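You operate a simulated robot arm through the tools that you are given. There is no shell and no other tool.

You run a simulated robot arm. Do the job below in one go: nothing can be reset, and whatever is moved stays where it is left.

## Task
Draw a teal line in the two-dot rectangle, then move the grey cup to the black spot.
Fine: The teal pen stands open in the grey cup; stand it back there and click it shut. A coat counts when it lies all over at full strength: go over it till it gets no stronger.

The check looks at the end state, three seconds after you hand in, the way a careful person would. Anything else that was tipped, shoved, dropped, spilled or broken makes it a failure.

## Robot
A 7-joint arm with a two-finger parallel gripper, fixed in place. Base frame: the origin is at the foot of the arm, x ahead of it, y to its left, z up; the work surface is at about z = 800. Readings come in mm, degrees, newtons and seconds.
With the tool pointing down near the work surface it reaches from about 200 to 740 mm from the base axis. Its first joint turns from -166.0 to 166.0 degrees. Payload 1.57 kg.
The tool frame sits at the grasp point between the pads (the TCP): z along the fingers, y along the line on which they close. The tips reach 30 mm beyond it. Largest opening 110 mm; finger width 24, thickness 12; the body of the gripper, 48 by 112 mm, starts 78 mm behind the TCP.
Orientation is that of the tool frame in the base frame, as a unit quaternion [w, x, y, z]. With the fingers straight down and closing along the base's y, the tool's x points along the base's -x, its y along +y and its z along -z.

## Interface
- The arm moves only by the tool move_arm. Its arguments are lists of equal length, an entry for each row: "claw": the gripper command, from -1 (shut) to 1 (fully open), values between in proportion; "dp": the shift along the tool's x, y, z in mm, a list of three; "turn": the turn, a rotation vector about the tool's x, y, z in degrees, a list of three. In form: {"claw": [claw, ...], "dp": [[x, y, z], ...], "turn": [[wx, wy, wz], ...]}. A call has 1 to 20 rows; each row shifts and turns the commanded pose from where the row before left it, along the tool's axes as they then stand. Rows are played at 5 a second. More than 50 mm and 8.6 degrees between two rows, or a gripper value outside its range, and nothing of the call is played. Where a pose cannot be reached the arm comes as near as it can. A force on the tool above 90 N (or 10 N above the force at the start of the call, whichever is more), or a blocked arm, ends the call early, and 0.2 s more pass. Each finger travels about 45 mm/s and halts on what it meets, pressing with about 30 N; the grip force reading is that of the motor and also rises with nothing between the fingers. The clock runs only during rows and for 0.2 s after the last one: add rows that do not move to give the fingers time. It gives the time, the measured TCP pose, the force on the tool (base axes), the opening and the grip force at its end, in the units of the frame above (readings bear some noise), with the torque about the TCP (base axes, N m) and any sound that the robot's microphone picked up.
- Cameras (640 x 400 px; columns grow to the right, rows downward): "scene" is fixed at [397.2, 500, 1642.6]; the picture's right is [-0.94, 0.34, 0.00], its down [0.16, 0.44, -0.88] and it looks along [-0.30, -0.83, -0.47] (base axes); focal length 334 px, centre (320, 200). "wrist" rides on the gripper at [70, 16, -141] in the tool frame; the picture's right is [-0.23, 0.97, 0.00], its down [-0.86, -0.20, -0.48] and it looks along [-0.47, -0.11, 0.88] (tool axes); focal length 222 px, centre (320, 200). There is no depth. A picture from a camera that has moved, and an enlarged one, comes with that camera's place and axes in the base frame and with its lens.
- camera(camera): a new picture of that camera. It takes no simulated time.
- move_column(by): slides the trunk up (or, below 0, down) by that many mm; the arm rides with it, the base frame stays. It gives what a move gives, with no picture.
- inspect(camera, box): a new picture of the part [left, top, right, bottom] of that camera's present view, enlarged. It takes no simulated time.
- sign_off(): hands the job in; it is judged then, once.

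Places have to be worked out from the pictures, the camera data and where the tool is seen. Open the gripper and draw the arm clear of the work before you hand the job in, unless the task says otherwise.

The tools are called after "Call:" by a JSON object that holds its "api" and its "payload". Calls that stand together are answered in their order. move_arm: Moves the arm, as the interface text tells. Its arguments: {"type":"object","properties":{"claw":{"type":"array","items":{"type":"number"}},"dp":{"type":"array","items":{"type":"array","items":{"type":"number"}}},"turn":{"type":"array","items":{"type":"array","items":{"type":"number"}}}},"required":["claw","dp","turn"]} The other tools are called the same way: move_column (by) slides the trunk up or down; camera (camera) takes a picture; inspect (camera, box) takes an enlarged picture of a part of a camera's view; sign_off () hands the job in.

At the start:

```text
t: 0.0
position: [76.1, -400.6, 1408.6]
ee_rot: [0.001, 0.0, 1.0, -0.001]
contact_force: [0.2, -1.1, 0.4]
wrist_torque: [0.01, 0.01, 0.02]
opening: 109.8
finger_force: 0.1
trunk travel left (down, up): [-564.0, 26.0]
```

scene: 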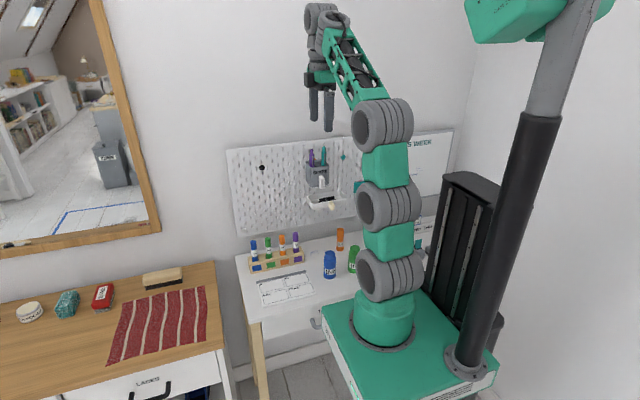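
wrist: 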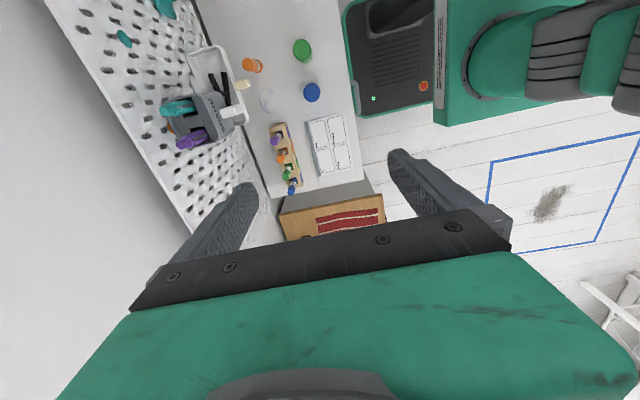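

I start by looking closely at the pegboard and the white desk in both cameras to find the pens, cup, rectangles and spots.

Call:
{"api": "inspect", "payload": {"camera": "scene", "box": [220, 120, 380, 220]}}

Call:
{"api": "inspect", "payload": {"camera": "scene", "box": [230, 210, 390, 310]}}

Call:
{"api": "inspect", "payload": {"camera": "wrist", "box": [60, 0, 380, 200]}}

Call:
{"api": "inspect", "payload": {"camera": "scene", "box": [360, 120, 480, 195]}}

```text
4.00 times, centred on (300, 170) of scene
camera zoom: at [397.2, 500.0, 1642.6], right [-0.94, 0.34, 0.0], down [0.16, 0.44, -0.88], along [-0.3, -0.83, -0.47], focal length 1336 px, centre (400, 320)
```

zoom: 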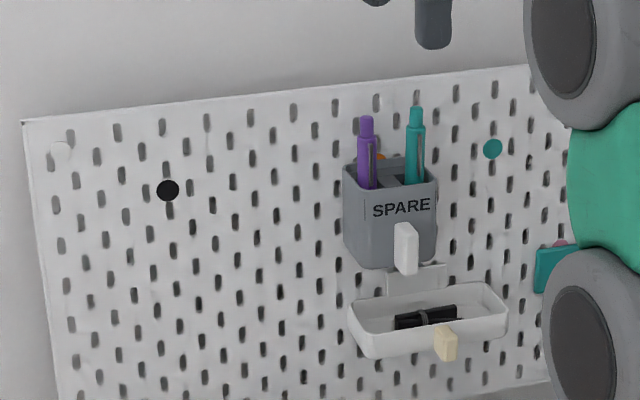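

```text
4.00 times, centred on (310, 260) of scene
camera zoom: at [397.2, 500.0, 1642.6], right [-0.94, 0.34, 0.0], down [0.16, 0.44, -0.88], along [-0.3, -0.83, -0.47], focal length 1336 px, centre (360, -40)
```

zoom: 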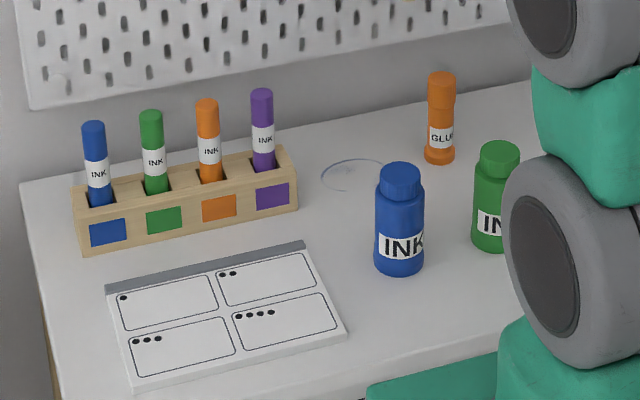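

```text
2.00 times, centred on (220, 100) of wrist
camera zoom: at [6.9, -383.1, 1551.1], right [0.23, 0.97, 0.0], down [0.85, -0.2, 0.48], along [0.47, -0.11, -0.88], focal length 444 px, centre (520, 400)
```

zoom: 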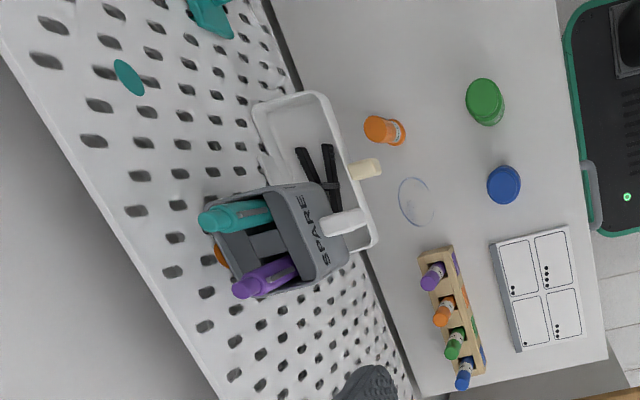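

```text
5.33 times, centred on (420, 158) of scene
camera zoom: at [397.2, 500.0, 1642.6], right [-0.94, 0.34, 0.0], down [0.16, 0.44, -0.88], along [-0.3, -0.83, -0.47], focal length 1782 px, centre (-213, 427)
```

zoom: 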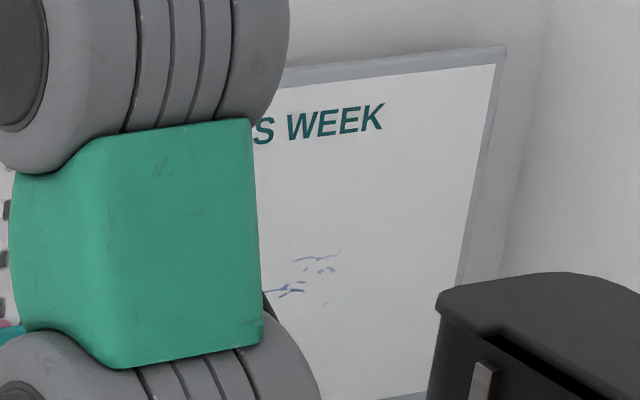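

The cup marked SPARE hangs on the pegboard near x≈15, y≈-600, z≈1150 with a teal and a purple pen, and the black spot is near x≈210, z≈1174. I zoom further for details before moving.

Call:
{"api": "inspect", "payload": {"camera": "scene", "box": [296, 140, 344, 170]}}

Call:
{"api": "inspect", "payload": {"camera": "scene", "box": [300, 160, 356, 195]}}

Call:
{"api": "inspect", "payload": {"camera": "scene", "box": [238, 150, 286, 180]}}

Call:
{"api": "inspect", "payload": {"camera": "scene", "box": [250, 262, 330, 312]}}

Call:
{"api": "inspect", "payload": {"camera": "wrist", "box": [150, 80, 246, 140]}}

```text
13.33 times, centred on (320, 155) of scene
camera zoom: at [397.2, 500.0, 1642.6], right [-0.94, 0.34, 0.0], down [0.16, 0.44, -0.88], along [-0.3, -0.83, -0.47], focal length 4455 px, centre (320, 800)
```

zoom: 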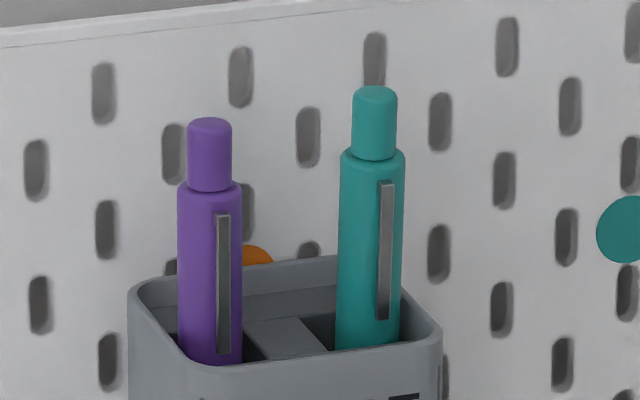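

```text
11.43 times, centred on (328, 178) of scene
camera zoom: at [397.2, 500.0, 1642.6], right [-0.94, 0.34, 0.0], down [0.16, 0.44, -0.88], along [-0.3, -0.83, -0.47], focal length 3818 px, centre (229, 457)
```

zoom: 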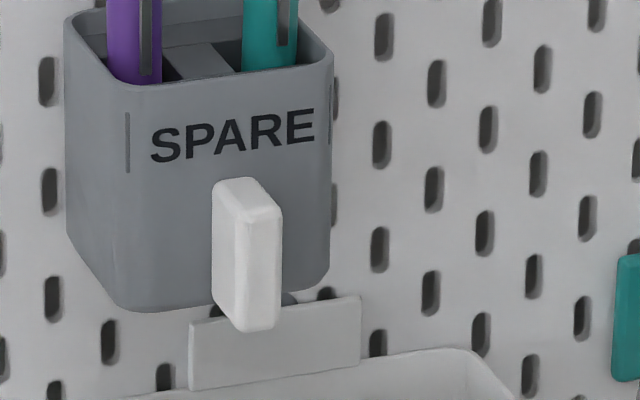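

```text
13.33 times, centred on (262, 165) of scene
camera zoom: at [397.2, 500.0, 1642.6], right [-0.94, 0.34, 0.0], down [0.16, 0.44, -0.88], along [-0.3, -0.83, -0.47], focal length 4455 px, centre (1093, 667)
```

zoom: 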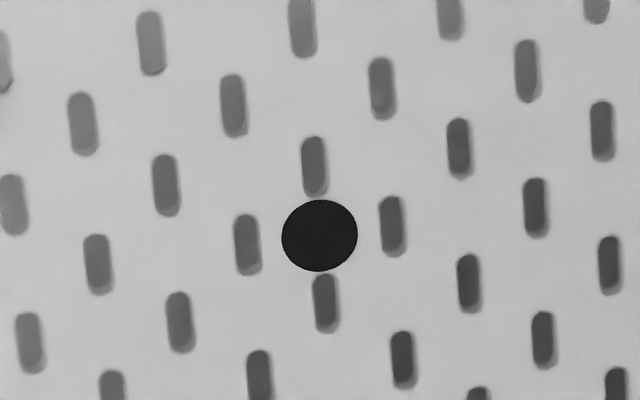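

```text
8.00 times, centred on (290, 287) of scene
camera zoom: at [397.2, 500.0, 1642.6], right [-0.94, 0.34, 0.0], down [0.16, 0.44, -0.88], along [-0.3, -0.83, -0.47], focal length 2673 px, centre (560, -496)
```

zoom: 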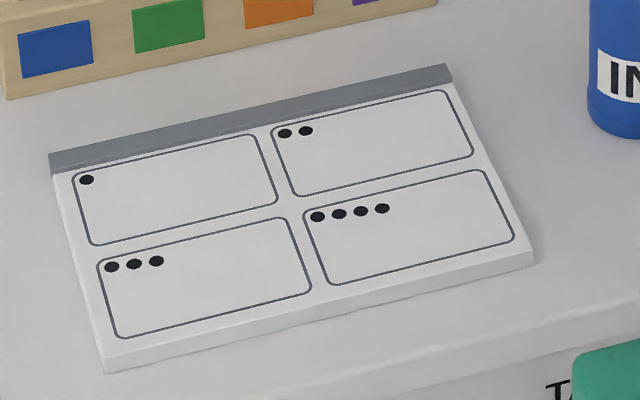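

```text
6.67 times, centred on (198, 110) of wrist
camera zoom: at [6.9, -383.1, 1551.1], right [0.23, 0.97, 0.0], down [0.85, -0.2, 0.48], along [0.47, -0.11, -0.88], focal length 1481 px, centre (1133, 800)
```

zoom: 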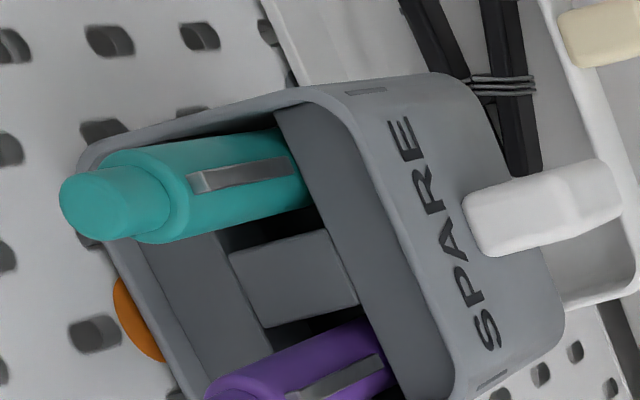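

The orange bit is a spot behind the cup, so the cup is currently at the orange spot. I rotate the tool so the camera faces the pegboard from the front, fingers closing along x, and move above and in front of the cup for a better look.

Call:
{"api": "move_arm", "payload": {"claw": [1, 1, 1, 1, 1, 1, 1, 1, 1, 1, 1], "dp": [[0, 0, 0], [0, 0, 0], [0, 0, 0], [0, 0, 0], [0, 0, 0], [0, 0, 0], [0, 0, 0], [0, 0, 0], [0, 0, 0], [0, 0, 0], [0, 0, 0]], "turn": [[0, 0, 8.18], [0, 0, 8.18], [0, 0, 8.18], [0, 0, 8.18], [0, 0, 8.18], [0, 0, 8.18], [0, 0, 8.18], [0, 0, 8.18], [0, 0, 8.18], [0, 0, 8.18], [0, 0, 8.2]]}}

```text
t: 1.7
position: [75.3, -403.3, 1407.8]
ee_rot: [0.003, 0.472, 0.882, -0.006]
contact_force: [-1.5, -10.2, -13.7]
wrist_torque: [0.33, -0.44, 0.31]
opening: 110.1
finger_force: 0.0
trunk travel left (down, up): [-564.0, 26.0]
stopped in row 8: the force on the tool passed its limit at 132 N (the readings are from after the stop); the commanded pose is now the measured one
```

The turn stopped with a force spike. I check the pictures to see what the gripper touched.

Call:
{"api": "camera", "payload": {"camera": "scene"}}

Call:
{"api": "camera", "payload": {"camera": "wrist"}}

```text
taken
```

scene: 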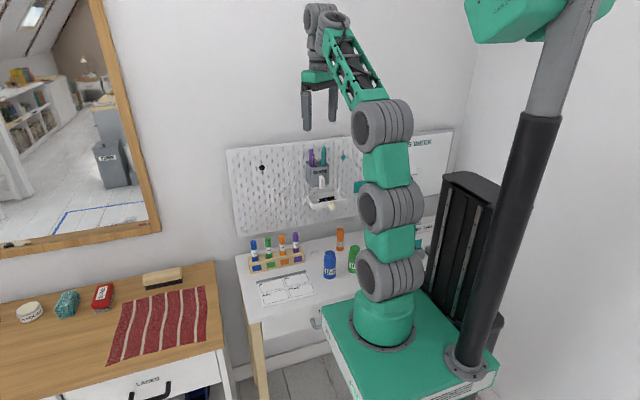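

```text
taken
camera wrist: at [51.8, -333.5, 1550.1], right [0.94, 0.35, -0.01], down [0.31, -0.82, 0.49], along [0.17, -0.46, -0.87], focal length 222 px, centre (320, 200)
```

wrist: 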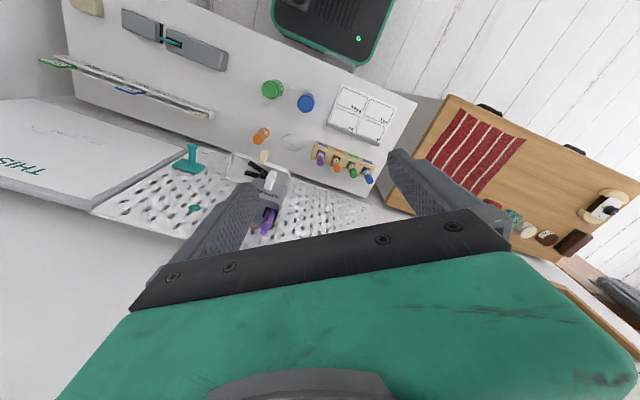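

I zoom in on the arm's wrist in the scene view to see whether it touches itself.

Call:
{"api": "inspect", "payload": {"camera": "scene", "box": [280, 0, 440, 150]}}

Call:
{"api": "inspect", "payload": {"camera": "wrist", "box": [60, 60, 380, 260]}}

```text
2.67 times, centred on (360, 75) of scene
camera zoom: at [397.2, 500.0, 1642.6], right [-0.94, 0.34, 0.0], down [0.16, 0.44, -0.88], along [-0.3, -0.83, -0.47], focal length 891 px, centre (213, 533)
```

zoom: 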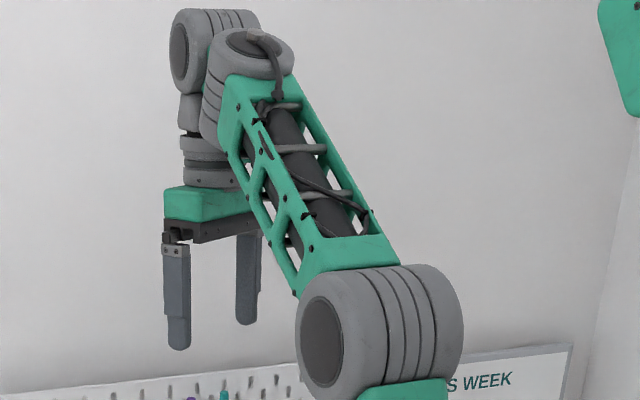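

```text
2.00 times, centred on (220, 160) of wrist
camera zoom: at [51.8, -333.5, 1550.1], right [0.94, 0.35, -0.01], down [0.31, -0.82, 0.49], along [0.17, -0.46, -0.87], focal length 444 px, centre (520, 280)
```

zoom: 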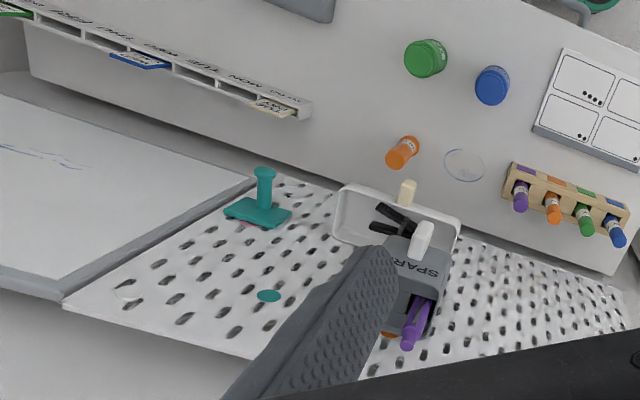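

The wrist camera bracket met the forearm when turned toward the base. I turn back the other way so the camera ends up on the wall/outer side (tool x toward -y), to tilt the tool toward the wall afterwards.

Call:
{"api": "move_arm", "payload": {"claw": [1, 1, 1, 1, 1, 1, 1, 1, 1, 1, 1, 1, 1, 1, 1, 1, 1, 1], "dp": [[0, 0, 0], [0, 0, 0], [0, 0, 0], [0, 0, 0], [0, 0, 0], [0, 0, 0], [0, 0, 0], [0, 0, 0], [0, 0, 0], [0, 0, 0], [0, 0, 0], [0, 0, 0], [0, 0, 0], [0, 0, 0], [0, 0, 0], [0, 0, 0], [0, 0, 0], [0, 0, 0]], "turn": [[0, 0, -8.13], [0, 0, -8.13], [0, 0, -8.13], [0, 0, -8.13], [0, 0, -8.13], [0, 0, -8.13], [0, 0, -8.13], [0, 0, -8.13], [0, 0, -8.13], [0, 0, -8.13], [0, 0, -8.13], [0, 0, -8.13], [0, 0, -8.13], [0, 0, -8.13], [0, 0, -8.13], [0, 0, -8.13], [0, 0, -8.13], [0, 0, -8.13]]}}

```text
t: 5.5
position: [80.3, -403.9, 1408.0]
ee_rot: [-0.008, -0.688, 0.726, 0.0]
contact_force: [-0.9, 0.0, -0.2]
wrist_torque: [0.01, 0.05, -0.02]
opening: 110.3
finger_force: 0.0
out of reach, approached as far as the arm can: row 18
trunk travel left (down, up): [-564.0, 26.0]
```

The tool is now nearly at the wanted yaw (-87°). I move out toward the wall a bit and start tilting the fingers toward the pegboard.

Call:
{"api": "move_arm", "payload": {"claw": [1, 1, 1, 1, 1, 1, 1, 1, 1], "dp": [[20, 20, 0], [20, 20, 0], [20, 20, 0], [20, 20, 0], [0, 0, 0], [0, 0, 0], [0, 0, 0], [0, 0, 0], [0, 0, 0]], "turn": [[0, 0, 0], [0, 0, 0], [0, 0, 0], [0, 0, 0], [0, 8, 0], [0, 8, 0], [0, 8, 0], [0, 8, 0], [0, 0, 0]]}}

```text
t: 7.5
position: [60.6, -452.7, 1399.7]
ee_rot: [-0.178, -0.667, 0.706, -0.156]
contact_force: [-0.2, 0.3, 0.1]
wrist_torque: [0.01, 0.0, -0.01]
opening: 110.1
finger_force: 0.0
out of reach, approached as far as the arm can: row 1, 2, 3, 4, 7, 8
trunk travel left (down, up): [-564.0, 26.0]
```

The arm is near its upper reach there; the readings show a 27° tilt at (61,-453,1400). I lower the tool about 120 mm, well in front of the cup, where there should be more freedom, then look.

Call:
{"api": "move_arm", "payload": {"claw": [1, 1, 1, 1, 1, 1], "dp": [[-13.8, 0, 26.6], [-13.8, 0, 26.6], [-13.8, 0, 26.6], [-13.8, 0, 26.6], [0, 0, 0], [0, 0, 0]], "turn": [[0, 0, 0], [0, 0, 0], [0, 0, 0], [0, 0, 0], [0, 7, 0], [0, 7, 0]]}}

Call:
{"api": "camera", "payload": {"camera": "wrist"}}

Call:
{"api": "camera", "payload": {"camera": "scene"}}

```text
t: 8.9
position: [32.8, -440.2, 1385.6]
ee_rot: [-0.266, -0.643, 0.674, -0.248]
contact_force: [0.6, 0.0, -0.1]
wrist_torque: [-0.04, -0.02, 0.03]
opening: 110.1
finger_force: 0.0
out of reach, approached as far as the arm can: row 4, 5, 6
trunk travel left (down, up): [-564.0, 26.0]
```

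```text
taken
camera wrist: at [20.3, -393.4, 1537.6], right [-0.97, 0.22, -0.14], down [0.25, 0.94, -0.23], along [0.09, -0.26, -0.96], focal length 222 px, centre (320, 200)
```

wrist: 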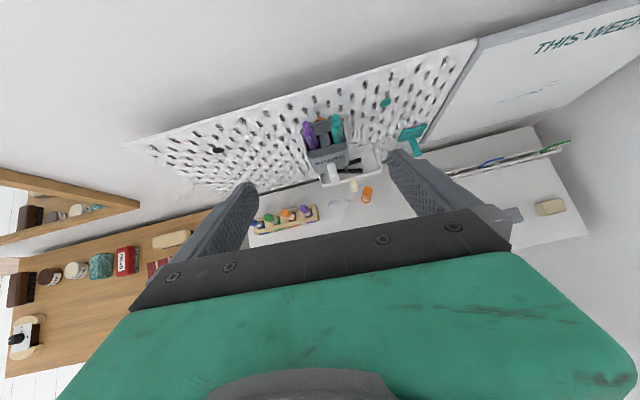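

```text
taken
```

scene: 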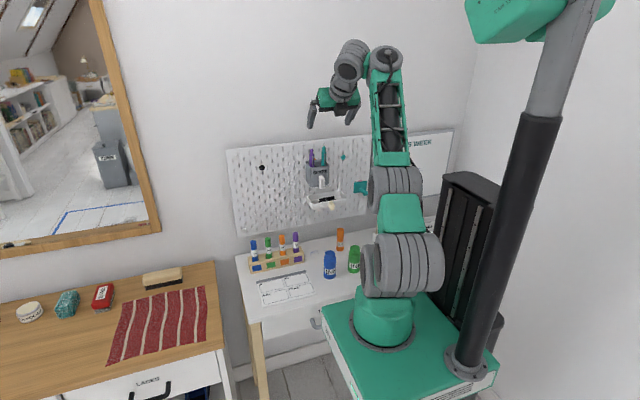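

The arm lags well behind the command. I hold still for a second to see whether it is still settling or truly limited.

Call:
{"api": "move_arm", "payload": {"claw": [1, 1, 1, 1, 1], "dp": [[0, 0, 0], [0, 0, 0], [0, 0, 0], [0, 0, 0], [0, 0, 0]], "turn": [[0, 0, 0], [0, 0, 0], [0, 0, 0], [0, 0, 0], [0, 0, 0]]}}

```text
t: 10.1
position: [31.6, -440.0, 1385.3]
ee_rot: [-0.266, -0.642, 0.676, -0.246]
contact_force: [0.6, -0.4, -0.7]
wrist_torque: [0.0, 0.0, 0.02]
opening: 110.2
finger_force: 0.1
trunk travel left (down, up): [-564.0, 26.0]
```

Not lag: it is the clamped pose. I try stepping straight down 20 mm at a time to see which direction is free.

Call:
{"api": "move_arm", "payload": {"claw": [1, 1, 1], "dp": [[-13.5, 0, 14.8], [-13.5, 0, 14.8], [-13.5, 0, 14.8]], "turn": [[0, 0, 0], [0, 0, 0], [0, 0, 0]]}}

```text
t: 10.9
position: [16.8, -438.0, 1383.3]
ee_rot: [-0.271, -0.641, 0.675, -0.247]
contact_force: [-0.5, -0.7, 0.3]
wrist_torque: [-0.02, 0.01, -0.01]
opening: 110.1
finger_force: 0.1
out of reach, approached as far as the arm can: row 1, 2, 3
trunk travel left (down, up): [-564.0, 26.0]
```

The wrist is at a joint limit with that yaw. A yaw of about -45° (closing diagonally) also gives clearance to the purple pen and the wall, so I swing back about the vertical by 42° and ease the tilt to about 30°.

Call:
{"api": "move_arm", "payload": {"claw": [1, 1, 1, 1, 1, 1, 1], "dp": [[0, 0, 0], [0, 0, 0], [0, 0, 0], [0, 0, 0], [0, 0, 0], [0, 0, 0], [0, 0, 0]], "turn": [[-5.68, 0, 6.2], [-5.68, 0, 6.2], [-5.68, 0, 6.2], [-5.68, 0, 6.2], [-5.68, 0, 6.2], [0, -6.5, 0], [0, -6.5, 0]]}}

Call:
{"api": "camera", "payload": {"camera": "wrist"}}

Call:
{"api": "camera", "payload": {"camera": "scene"}}

```text
t: 12.5
position: [-15.6, -363.9, 1404.8]
ee_rot: [-0.244, -0.366, 0.893, -0.099]
contact_force: [0.1, -0.8, 0.1]
wrist_torque: [-0.04, -0.03, -0.02]
opening: 110.0
finger_force: 0.1
out of reach, approached as far as the arm can: row 1, 2, 3
trunk travel left (down, up): [-564.0, 26.0]
```

```text
taken
camera wrist: at [-17.6, -343.9, 1562.0], right [-0.54, 0.83, -0.11], down [0.84, 0.55, -0.02], along [0.04, -0.11, -0.99], focal length 222 px, centre (320, 200)
```

wrist: 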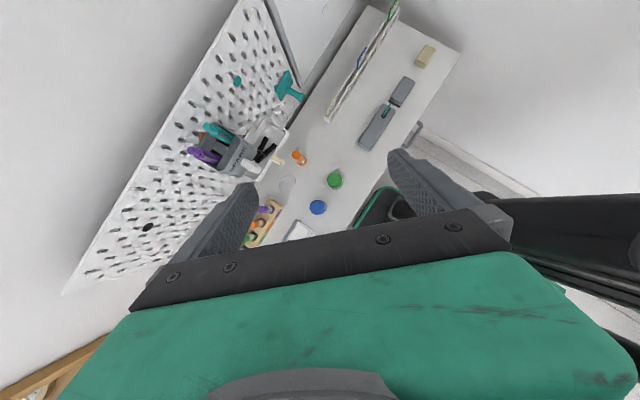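

```text
taken
```

scene: 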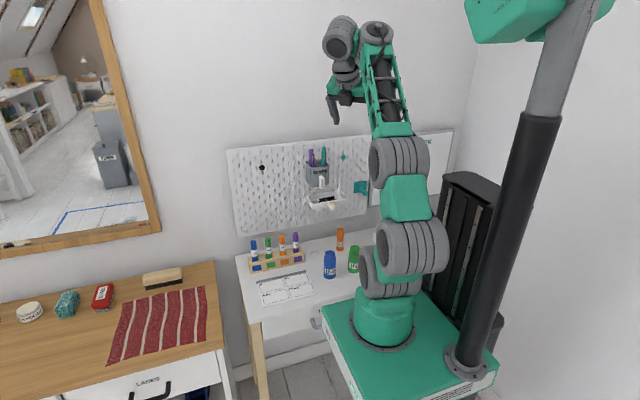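

Orientation is now as planned (yaw -45°, tilt 30°) at (-16,-364,1405). I step toward the cup, staying above and in front, to check that this posture moves freely.

Call:
{"api": "move_arm", "payload": {"claw": [1, 1, 1, 1], "dp": [[4.2, -23.1, 16.9], [4.2, -23.1, 16.9], [4.2, -23.1, 16.9], [4.2, -23.1, 16.9]], "turn": [[0, 0, 0], [0, 0, 0], [0, 0, 0], [0, 0, 0]]}}

Call:
{"api": "camera", "payload": {"camera": "wrist"}}

```text
t: 13.5
position: [15.3, -467.2, 1354.2]
ee_rot: [-0.244, -0.367, 0.892, -0.1]
contact_force: [-0.5, -0.4, 0.5]
wrist_torque: [0.03, -0.03, 0.01]
opening: 109.9
finger_force: 0.1
trunk travel left (down, up): [-564.0, 26.0]
```

```text
taken
camera wrist: at [13.0, -446.4, 1511.2], right [-0.55, 0.83, -0.11], down [0.84, 0.55, -0.03], along [0.04, -0.11, -0.99], focal length 222 px, centre (320, 200)
```

wrist: 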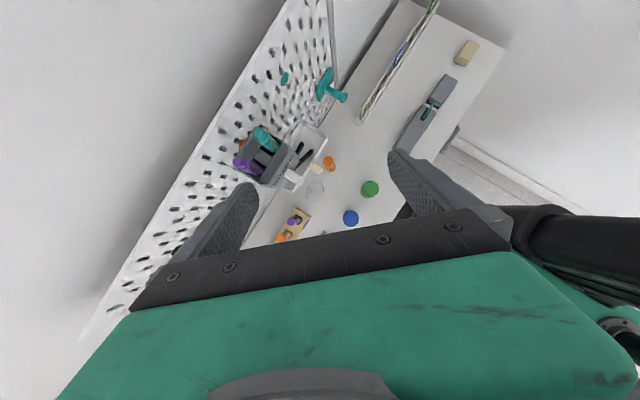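

The arm moves freely here. I zoom the wrist view on the cup for pen positions and cup structure, and the drawing sheet area.

Call:
{"api": "inspect", "payload": {"camera": "wrist", "box": [220, 105, 332, 175]}}

Call:
{"api": "inspect", "payload": {"camera": "wrist", "box": [228, 120, 276, 150]}}

Call:
{"api": "inspect", "payload": {"camera": "scene", "box": [288, 140, 352, 180]}}

```text
5.71 times, centred on (276, 140) of wrist
camera zoom: at [13.0, -446.4, 1511.2], right [-0.55, 0.83, -0.11], down [0.84, 0.55, -0.03], along [0.04, -0.11, -0.99], focal length 1269 px, centre (571, 543)
```

zoom: 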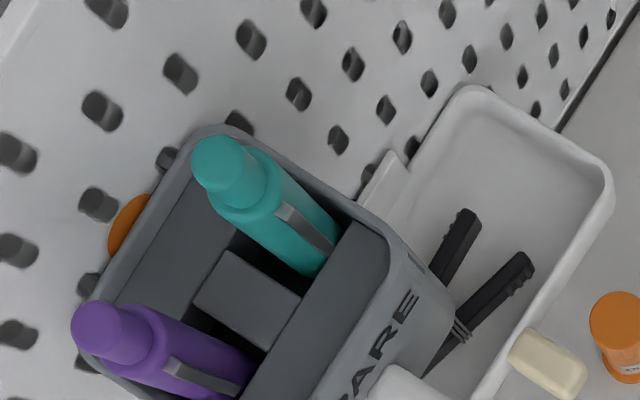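

```text
13.33 times, centred on (252, 135) of wrist
camera zoom: at [13.0, -446.4, 1511.2], right [-0.55, 0.83, -0.11], down [0.84, 0.55, -0.03], along [0.04, -0.11, -0.99], focal length 2962 px, centre (1227, 1067)
```

zoom: 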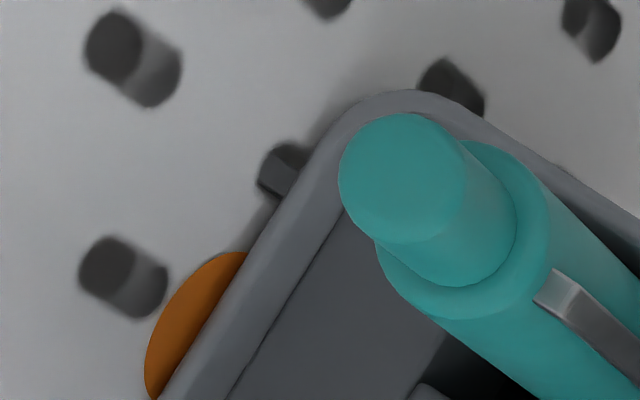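

```text
10.00 times, centred on (320, 160) of scene
camera zoom: at [397.2, 500.0, 1642.6], right [-0.94, 0.34, 0.0], down [0.16, 0.44, -0.88], along [-0.3, -0.83, -0.47], focal length 3341 px, centre (320, 600)
```

zoom: 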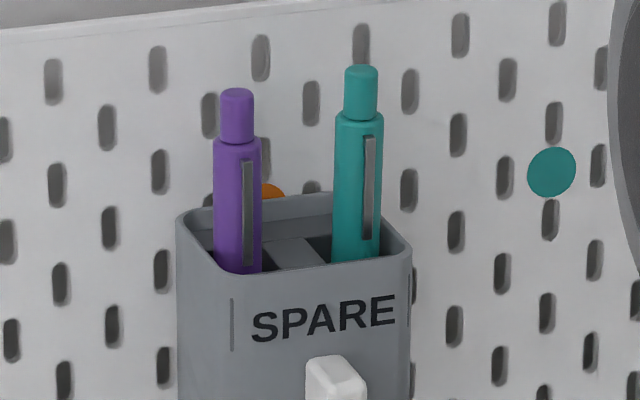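

The hook of the cup shows in the slot beside the orange spot, and both spots lie at z≈1173 about 200 mm apart. I turn 15° more about the vertical so that the fingers stay clear of the pen's clip, and check the reach.

Call:
{"api": "move_arm", "payload": {"claw": [1, 1, 1], "dp": [[0, 0, 0], [0, 0, 0], [0, 0, 0]], "turn": [[3.8, 0, -6.45], [3.8, 0, -6.45], [0, 0, 0]]}}

Call:
{"api": "camera", "payload": {"camera": "wrist"}}

```text
t: 14.3
position: [13.9, -465.9, 1352.8]
ee_rot: [-0.23, -0.481, 0.836, -0.131]
contact_force: [-0.3, -0.7, 0.2]
wrist_torque: [0.01, -0.04, 0.01]
opening: 109.9
finger_force: 0.0
trunk travel left (down, up): [-564.0, 26.0]
```

```text
taken
camera wrist: at [7.2, -445.8, 1511.6], right [-0.74, 0.66, -0.11], down [0.67, 0.74, -0.03], along [0.07, -0.09, -0.99], focal length 222 px, centre (320, 200)
```

wrist: 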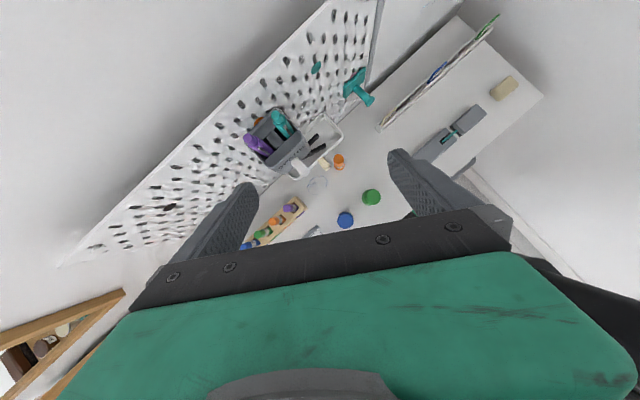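

I zoom in to measure the teal pen's axis from this pose.

Call:
{"api": "inspect", "payload": {"camera": "wrist", "box": [256, 98, 304, 128]}}

Call:
{"api": "inspect", "payload": {"camera": "wrist", "box": [232, 100, 312, 150]}}

```text
13.33 times, centred on (280, 113) of wrist
camera zoom: at [7.2, -445.8, 1511.6], right [-0.74, 0.66, -0.11], down [0.67, 0.74, -0.03], along [0.07, -0.09, -0.99], focal length 2962 px, centre (853, 1360)
```

zoom: 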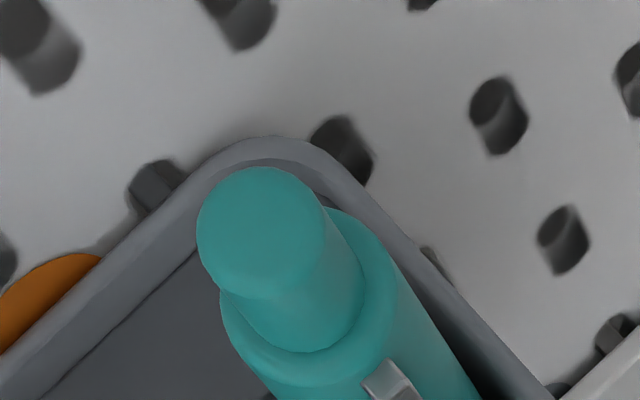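

```text
8.00 times, centred on (272, 125) of wrist
camera zoom: at [7.2, -445.8, 1511.6], right [-0.74, 0.66, -0.11], down [0.67, 0.74, -0.03], along [0.07, -0.09, -0.99], focal length 1777 px, centre (704, 800)
```

zoom: 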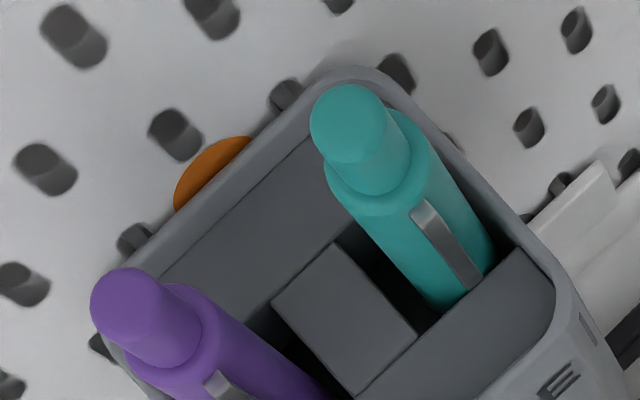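

The teal pen's button top works out at about (-2,-588,1242), and the cup's two hooks at x≈1 and 42 on either side of the orange spot. I move to a standoff 80 mm back along the tool axis and set the opening to about 34 mm.

Call:
{"api": "move_arm", "payload": {"claw": [-0.38, -0.38, -0.38, -0.38, -0.38], "dp": [[7.2, -12, 23.5], [7.2, -12, 23.5], [7.2, -12, 23.5], [7.3, -11.9, 23.4], [0, 0, 0]], "turn": [[0, 0, 0], [0, 0, 0], [0, 0, 0], [0, 0, 0], [0, 0, 0]]}}

Call:
{"api": "camera", "payload": {"camera": "wrist"}}

Call:
{"api": "inspect", "payload": {"camera": "scene", "box": [270, 100, 366, 160]}}

```text
t: 15.5
position: [23.8, -558.0, 1326.4]
ee_rot: [-0.229, -0.479, 0.838, -0.128]
contact_force: [0.0, -0.1, 0.4]
wrist_torque: [-0.01, 0.0, 0.02]
opening: 34.2
finger_force: 0.0
out of reach, approached as far as the arm can: row 2, 3, 4
trunk travel left (down, up): [-564.0, 26.0]
```

```text
taken
camera wrist: at [16.1, -538.9, 1485.0], right [-0.74, 0.66, -0.11], down [0.67, 0.74, -0.02], along [0.07, -0.09, -0.99], focal length 222 px, centre (320, 200)
```

wrist: 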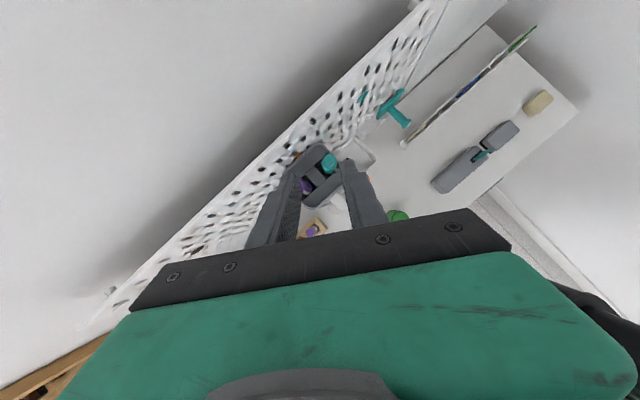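

```text
6.67 times, centred on (318, 130) of scene
camera zoom: at [397.2, 500.0, 1642.6], right [-0.94, 0.34, 0.0], down [0.16, 0.44, -0.88], along [-0.3, -0.83, -0.47], focal length 2227 px, centre (333, 667)
```

zoom: 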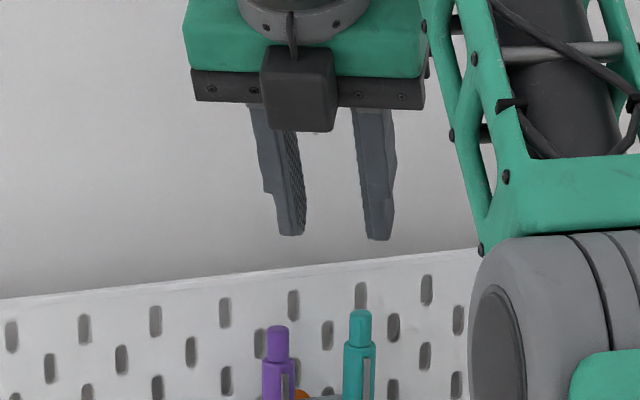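

The arm stopped at z≈1326: it cannot go lower in this posture with the trunk this high. I look at the whole arm to choose how far to lower the trunk.

Call:
{"api": "camera", "payload": {"camera": "scene"}}

```text
taken
```

scene: 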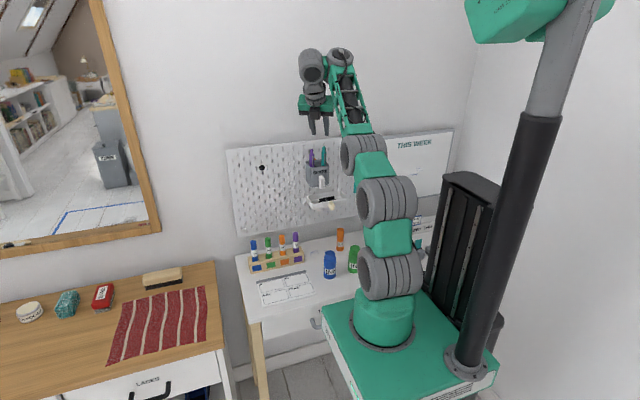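

The arm base sits around z≈900 and the arm is reaching up; lowering the trunk gives the same geometry lower down. I test the planned approach at +140 mm (free air) before lowering the trunk by that amount.

Call:
{"api": "move_arm", "payload": {"claw": [-0.38, -0.38, -0.38, -0.38], "dp": [[12.4, 1.75, -21.8], [12.4, 1.75, -21.8], [12.4, 1.75, -21.8], [12.4, 1.75, -21.8]], "turn": [[0, 0, 0], [0, 0, 0], [0, 0, 0], [0, 0, 0]]}}

Call:
{"api": "move_arm", "payload": {"claw": [-0.38, -0.38, -0.38, -0.38], "dp": [[0, 0, 20], [0, 0, 20], [0, 0, 20], [0, 0, 20]], "turn": [[0, 0, 0], [0, 0, 0], [0, 0, 0], [0, 0, 0]]}}

```text
t: 16.5
position: [17.0, -551.9, 1426.0]
ee_rot: [-0.23, -0.48, 0.837, -0.13]
contact_force: [0.2, 0.5, 0.5]
wrist_torque: [0.03, 0.03, -0.03]
opening: 34.2
finger_force: 0.1
trunk travel left (down, up): [-564.0, 26.0]
```

```text
t: 17.5
position: [-3.8, -587.9, 1356.7]
ee_rot: [-0.23, -0.48, 0.837, -0.129]
contact_force: [0.5, -0.7, 0.6]
wrist_torque: [-0.04, -0.02, -0.05]
opening: 34.0
finger_force: 0.0
trunk travel left (down, up): [-564.0, 26.0]
```

Both poses are reachable. I retreat to the standoff and lower the trunk by 140 mm, which should put the tool at about (17,-552,1286), above and in front of the pens.

Call:
{"api": "move_arm", "payload": {"claw": [-0.38, -0.38, -0.38, -0.38], "dp": [[0, 0, -20], [0, 0, -20], [0, 0, -20], [0, 0, -20]], "turn": [[0, 0, 0], [0, 0, 0], [0, 0, 0], [0, 0, 0]]}}

Call:
{"api": "move_column", "payload": {"by": -140}}

Call:
{"api": "camera", "payload": {"camera": "wrist"}}

Call:
{"api": "inspect", "payload": {"camera": "scene", "box": [270, 120, 366, 180]}}

```text
t: 18.5
position: [17.4, -552.1, 1427.1]
ee_rot: [-0.23, -0.479, 0.837, -0.129]
contact_force: [0.8, 0.4, 0.2]
wrist_torque: [0.02, -0.01, -0.03]
opening: 34.2
finger_force: 0.1
trunk travel left (down, up): [-564.0, 26.0]
```

```text
t: 20.1
position: [17.5, -552.7, 1286.1]
ee_rot: [-0.23, -0.479, 0.837, -0.13]
contact_force: [-0.4, 0.8, 0.0]
wrist_torque: [0.0, 0.0, -0.03]
opening: 34.2
finger_force: 0.0
trunk travel left (down, up): [-424.0, 166.0]
```

```text
taken
camera wrist: at [10.0, -532.9, 1444.6], right [-0.74, 0.66, -0.11], down [0.67, 0.74, -0.03], along [0.07, -0.09, -0.99], focal length 222 px, centre (320, 200)
```

wrist: 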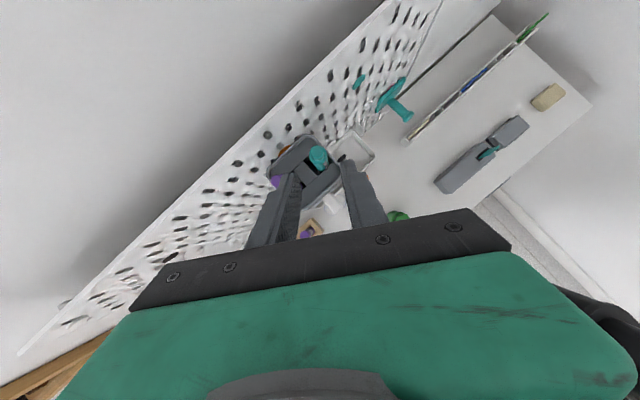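

```text
6.67 times, centred on (318, 150) of scene
camera zoom: at [397.2, 500.0, 1642.6], right [-0.94, 0.34, 0.0], down [0.16, 0.44, -0.88], along [-0.3, -0.83, -0.47], focal length 2227 px, centre (333, 533)
```

zoom: 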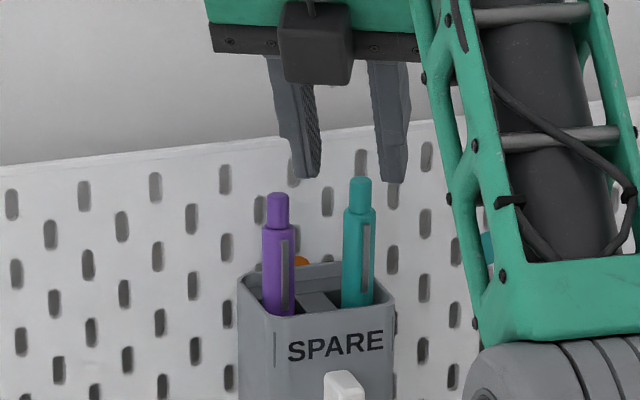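

The fingers straddle the line to the teal pen. I zoom the wrist view to check the alignment before advancing.

Call:
{"api": "inspect", "payload": {"camera": "wrist", "box": [256, 125, 384, 205]}}

```text
5.00 times, centred on (320, 165) of wrist
camera zoom: at [10.0, -532.9, 1444.6], right [-0.74, 0.66, -0.11], down [0.67, 0.74, -0.03], along [0.07, -0.09, -0.99], focal length 1111 px, centre (320, 375)
```

zoom: 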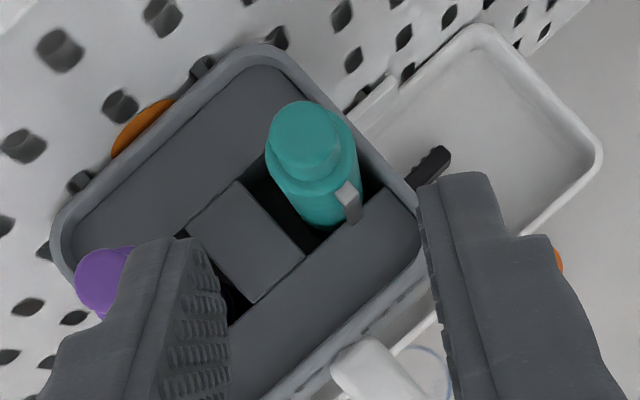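

The pen axis lines up within about 1 mm of the tool axis. I advance 80 mm along the tool axis.

Call:
{"api": "move_arm", "payload": {"claw": [-0.38, -0.38, -0.38, -0.38, -0.38], "dp": [[0, 0, 20], [0, 0, 20], [0, 0, 20], [0, 0, 20], [0, 0, 0]], "turn": [[0, 0, 0], [0, 0, 0], [0, 0, 0], [0, 0, 0], [0, 0, 0]]}}

Call:
{"api": "camera", "payload": {"camera": "wrist"}}

Call:
{"api": "inspect", "payload": {"camera": "scene", "box": [270, 120, 366, 180]}}

```text
t: 21.3
position: [-3.1, -587.9, 1216.7]
ee_rot: [-0.23, -0.48, 0.836, -0.131]
contact_force: [-0.2, 0.0, 0.9]
wrist_torque: [-0.02, -0.03, -0.02]
opening: 34.1
finger_force: 0.1
trunk travel left (down, up): [-424.0, 166.0]
```

```text
taken
camera wrist: at [-10.6, -568.1, 1375.2], right [-0.74, 0.66, -0.11], down [0.67, 0.74, -0.03], along [0.07, -0.09, -0.99], focal length 222 px, centre (320, 200)
```

wrist: 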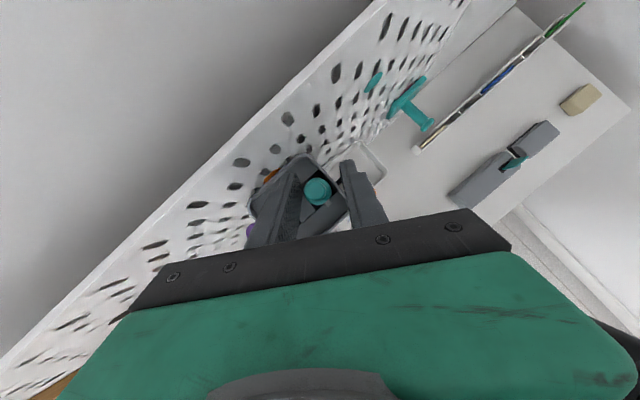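

```text
6.67 times, centred on (318, 150) of scene
camera zoom: at [397.2, 500.0, 1642.6], right [-0.94, 0.34, 0.0], down [0.16, 0.44, -0.88], along [-0.3, -0.83, -0.47], focal length 2227 px, centre (333, 533)
```

zoom: 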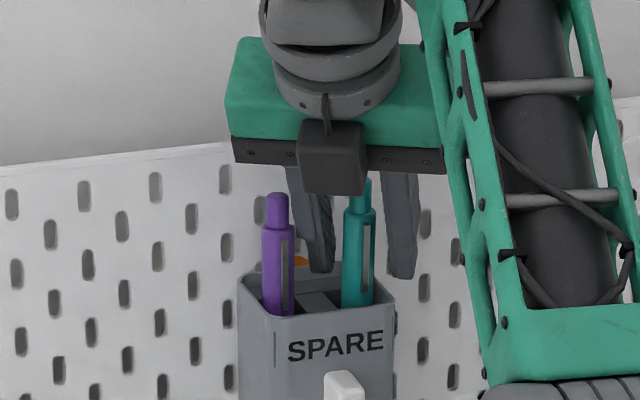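

I check the pen between the fingers up close before closing.

Call:
{"api": "inspect", "payload": {"camera": "wrist", "box": [256, 150, 384, 230]}}

```text
5.00 times, centred on (320, 190) of wrist
camera zoom: at [-10.6, -568.1, 1375.2], right [-0.74, 0.66, -0.11], down [0.67, 0.74, -0.03], along [0.07, -0.09, -0.99], focal length 1111 px, centre (320, 250)
```

zoom: 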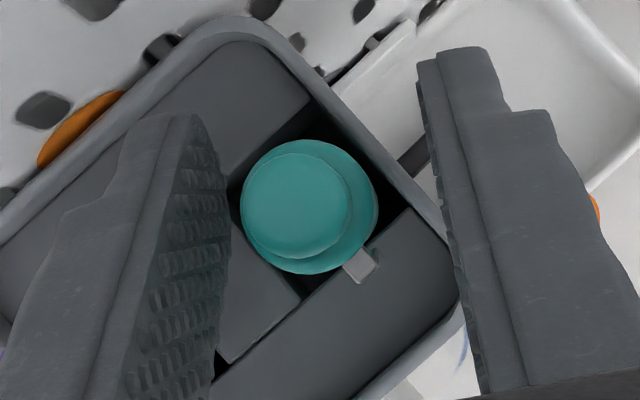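

The pen sits about 1.5 mm off centre; I shift by that and close on it.

Call:
{"api": "move_arm", "payload": {"claw": [-0.38, -0.6, -0.7, -0.8, -1, -1, -1], "dp": [[0, -1.5, 0], [0, 0, 0], [0, 0, 0], [0, 0, 0], [0, 0, 0], [0, 0, 0], [0, 0, 0]], "turn": [[0, 0, 0], [0, 0, 0], [0, 0, 0], [0, 0, 0], [0, 0, 0], [0, 0, 0], [0, 0, 0]]}}

Call:
{"api": "inspect", "payload": {"camera": "wrist", "box": [256, 150, 384, 230]}}

```text
t: 22.9
position: [-2.4, -587.7, 1218.0]
ee_rot: [-0.23, -0.48, 0.837, -0.13]
contact_force: [2.1, -1.9, 0.3]
wrist_torque: [-0.07, -0.16, 0.02]
opening: 17.8
finger_force: 30.0
trunk travel left (down, up): [-424.0, 166.0]
```

```text
5.00 times, centred on (320, 190) of wrist
camera zoom: at [-9.0, -568.6, 1375.5], right [-0.74, 0.66, -0.11], down [0.67, 0.74, -0.03], along [0.07, -0.09, -0.99], focal length 1111 px, centre (320, 250)
```

zoom: 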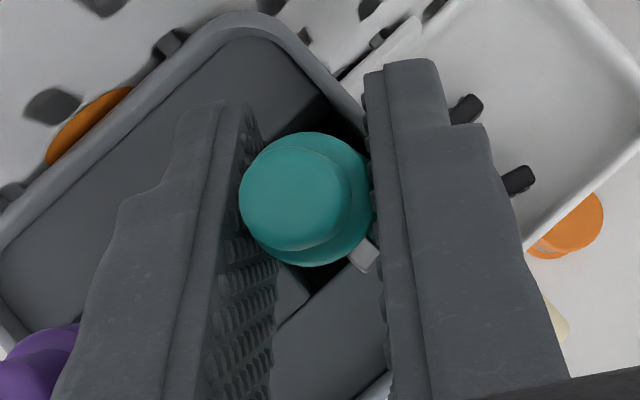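

The pen is held (17.8 mm, 30 N). I lift it straight up 20 mm with the arm to check that it comes free.

Call:
{"api": "move_arm", "payload": {"claw": [-1, -1, -1, -1], "dp": [[2.55, 0, -4.3], [2.55, 0, -4.3], [2.55, 0, -4.3], [2.55, 0, -4.3]], "turn": [[0, 0, 0], [0, 0, 0], [0, 0, 0], [0, 0, 0]]}}

Call:
{"api": "inspect", "payload": {"camera": "scene", "box": [270, 120, 366, 180]}}

```text
t: 23.9
position: [-2.9, -588.1, 1236.4]
ee_rot: [-0.231, -0.479, 0.837, -0.13]
contact_force: [0.0, 0.1, -0.6]
wrist_torque: [-0.02, 0.01, -0.05]
opening: 17.4
finger_force: 29.8
trunk travel left (down, up): [-424.0, 166.0]
```

```text
6.67 times, centred on (318, 150) of scene
camera zoom: at [397.2, 500.0, 1642.6], right [-0.94, 0.34, 0.0], down [0.16, 0.44, -0.88], along [-0.3, -0.83, -0.47], focal length 2227 px, centre (333, 533)
```

zoom: 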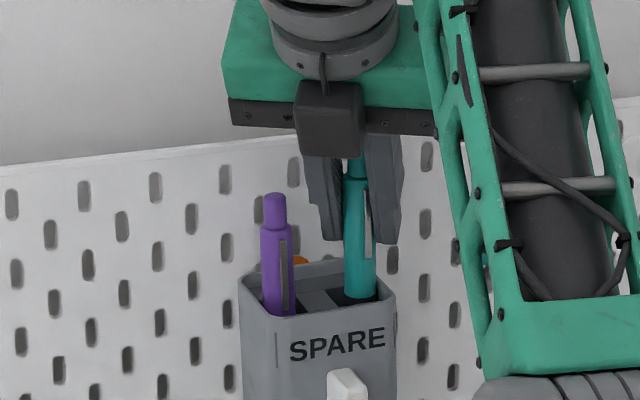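

The pen is coming out cleanly. I raise the trunk 110 mm to pull it fully clear of the cup.

Call:
{"api": "move_column", "payload": {"by": 110}}

Call:
{"api": "inspect", "payload": {"camera": "scene", "box": [262, 90, 374, 190]}}

Call:
{"api": "camera", "payload": {"camera": "wrist"}}

```text
t: 25.4
position: [-3.1, -588.7, 1345.7]
ee_rot: [-0.231, -0.479, 0.837, -0.13]
contact_force: [-0.1, 0.0, -0.3]
wrist_torque: [-0.03, 0.0, 0.0]
opening: 17.5
finger_force: 29.9
trunk travel left (down, up): [-534.0, 56.0]
```

```text
4.00 times, centred on (318, 140) of scene
camera zoom: at [397.2, 500.0, 1642.6], right [-0.94, 0.34, 0.0], down [0.16, 0.44, -0.88], along [-0.3, -0.83, -0.47], focal length 1336 px, centre (328, 440)
```

zoom: 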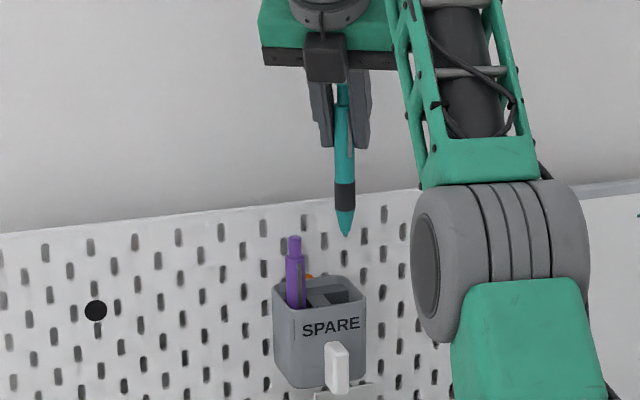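

```text
taken
camera wrist: at [-9.6, -569.0, 1504.7], right [-0.74, 0.66, -0.11], down [0.67, 0.74, -0.03], along [0.07, -0.09, -0.99], focal length 222 px, centre (320, 200)
```

wrist: 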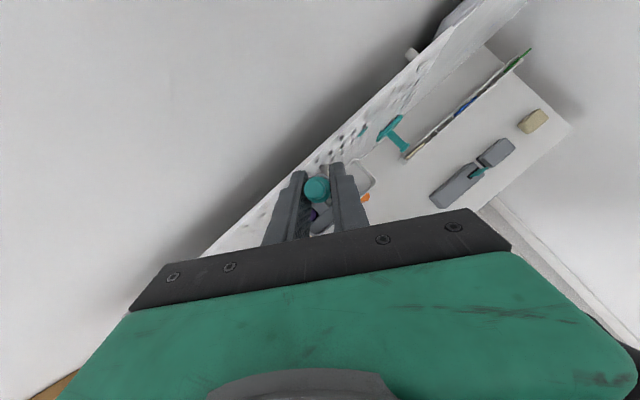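

The pen is out, with its tip about 110 mm below the grasp point. Before moving to the sheet I look at the whole arm to plan the trunk height so the elbow keeps clear of the desk.

Call:
{"api": "camera", "payload": {"camera": "scene"}}

Call:
{"api": "inspect", "payload": {"camera": "scene", "box": [230, 200, 470, 350]}}

```text
taken
```

scene: 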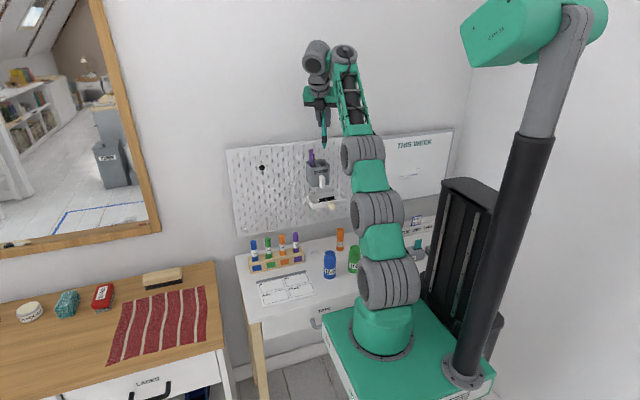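

```text
2.67 times, centred on (350, 275) of scene
camera zoom: at [397.2, 500.0, 1642.6], right [-0.94, 0.34, 0.0], down [0.16, 0.44, -0.88], along [-0.3, -0.83, -0.47], focal length 891 px, centre (240, 0)
```

zoom: 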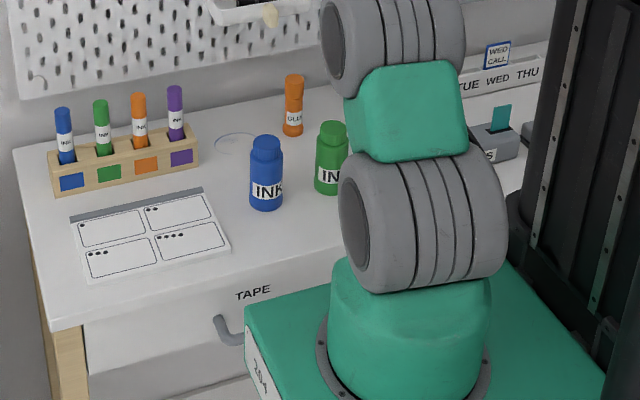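

I move the pen away from the cup, first straight out (+y), then diagonally over toward the sheet at constant height.

Call:
{"api": "move_arm", "payload": {"claw": [-1, -1, -1, -1, -1, -1, -1, -1], "dp": [[-19.8, 13.4, -11.7], [-19.8, 13.4, -11.7], [-19.8, 13.4, -11.7], [-27.6, -19, -16.4], [-27.6, -19, -16.4], [-27.6, -19, -16.4], [-27.6, -19, -16.4], [-27.6, -19, -16.4]], "turn": [[0, 0, 0], [0, 0, 0], [0, 0, 0], [0, 0, 0], [0, 0, 0], [0, 0, 0], [0, 0, 0], [0, 0, 0]]}}

Call:
{"api": "camera", "payload": {"camera": "scene"}}

Call:
{"api": "camera", "payload": {"camera": "wrist"}}

```text
t: 27.1
position: [161.1, -415.5, 1347.1]
ee_rot: [-0.23, -0.48, 0.836, -0.13]
contact_force: [-0.7, 0.1, -1.0]
wrist_torque: [-0.01, 0.01, 0.03]
opening: 17.6
finger_force: 29.6
trunk travel left (down, up): [-534.0, 56.0]
```

```text
taken
```

scene: 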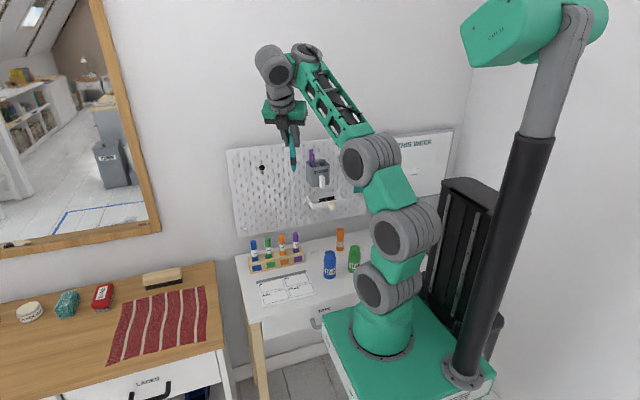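

```text
taken
camera wrist: at [154.1, -396.4, 1505.0], right [-0.74, 0.66, -0.11], down [0.67, 0.74, -0.03], along [0.07, -0.09, -0.99], focal length 222 px, centre (320, 200)
```

wrist: 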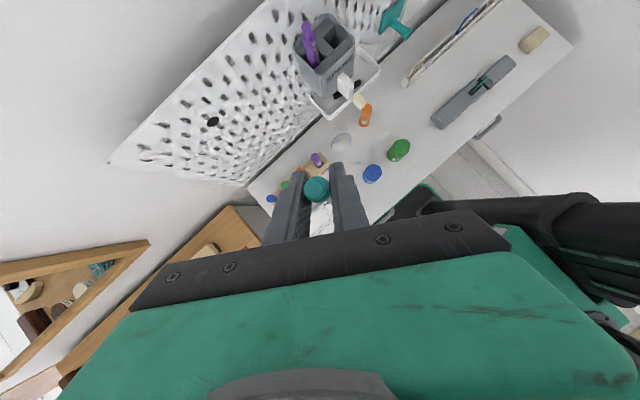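

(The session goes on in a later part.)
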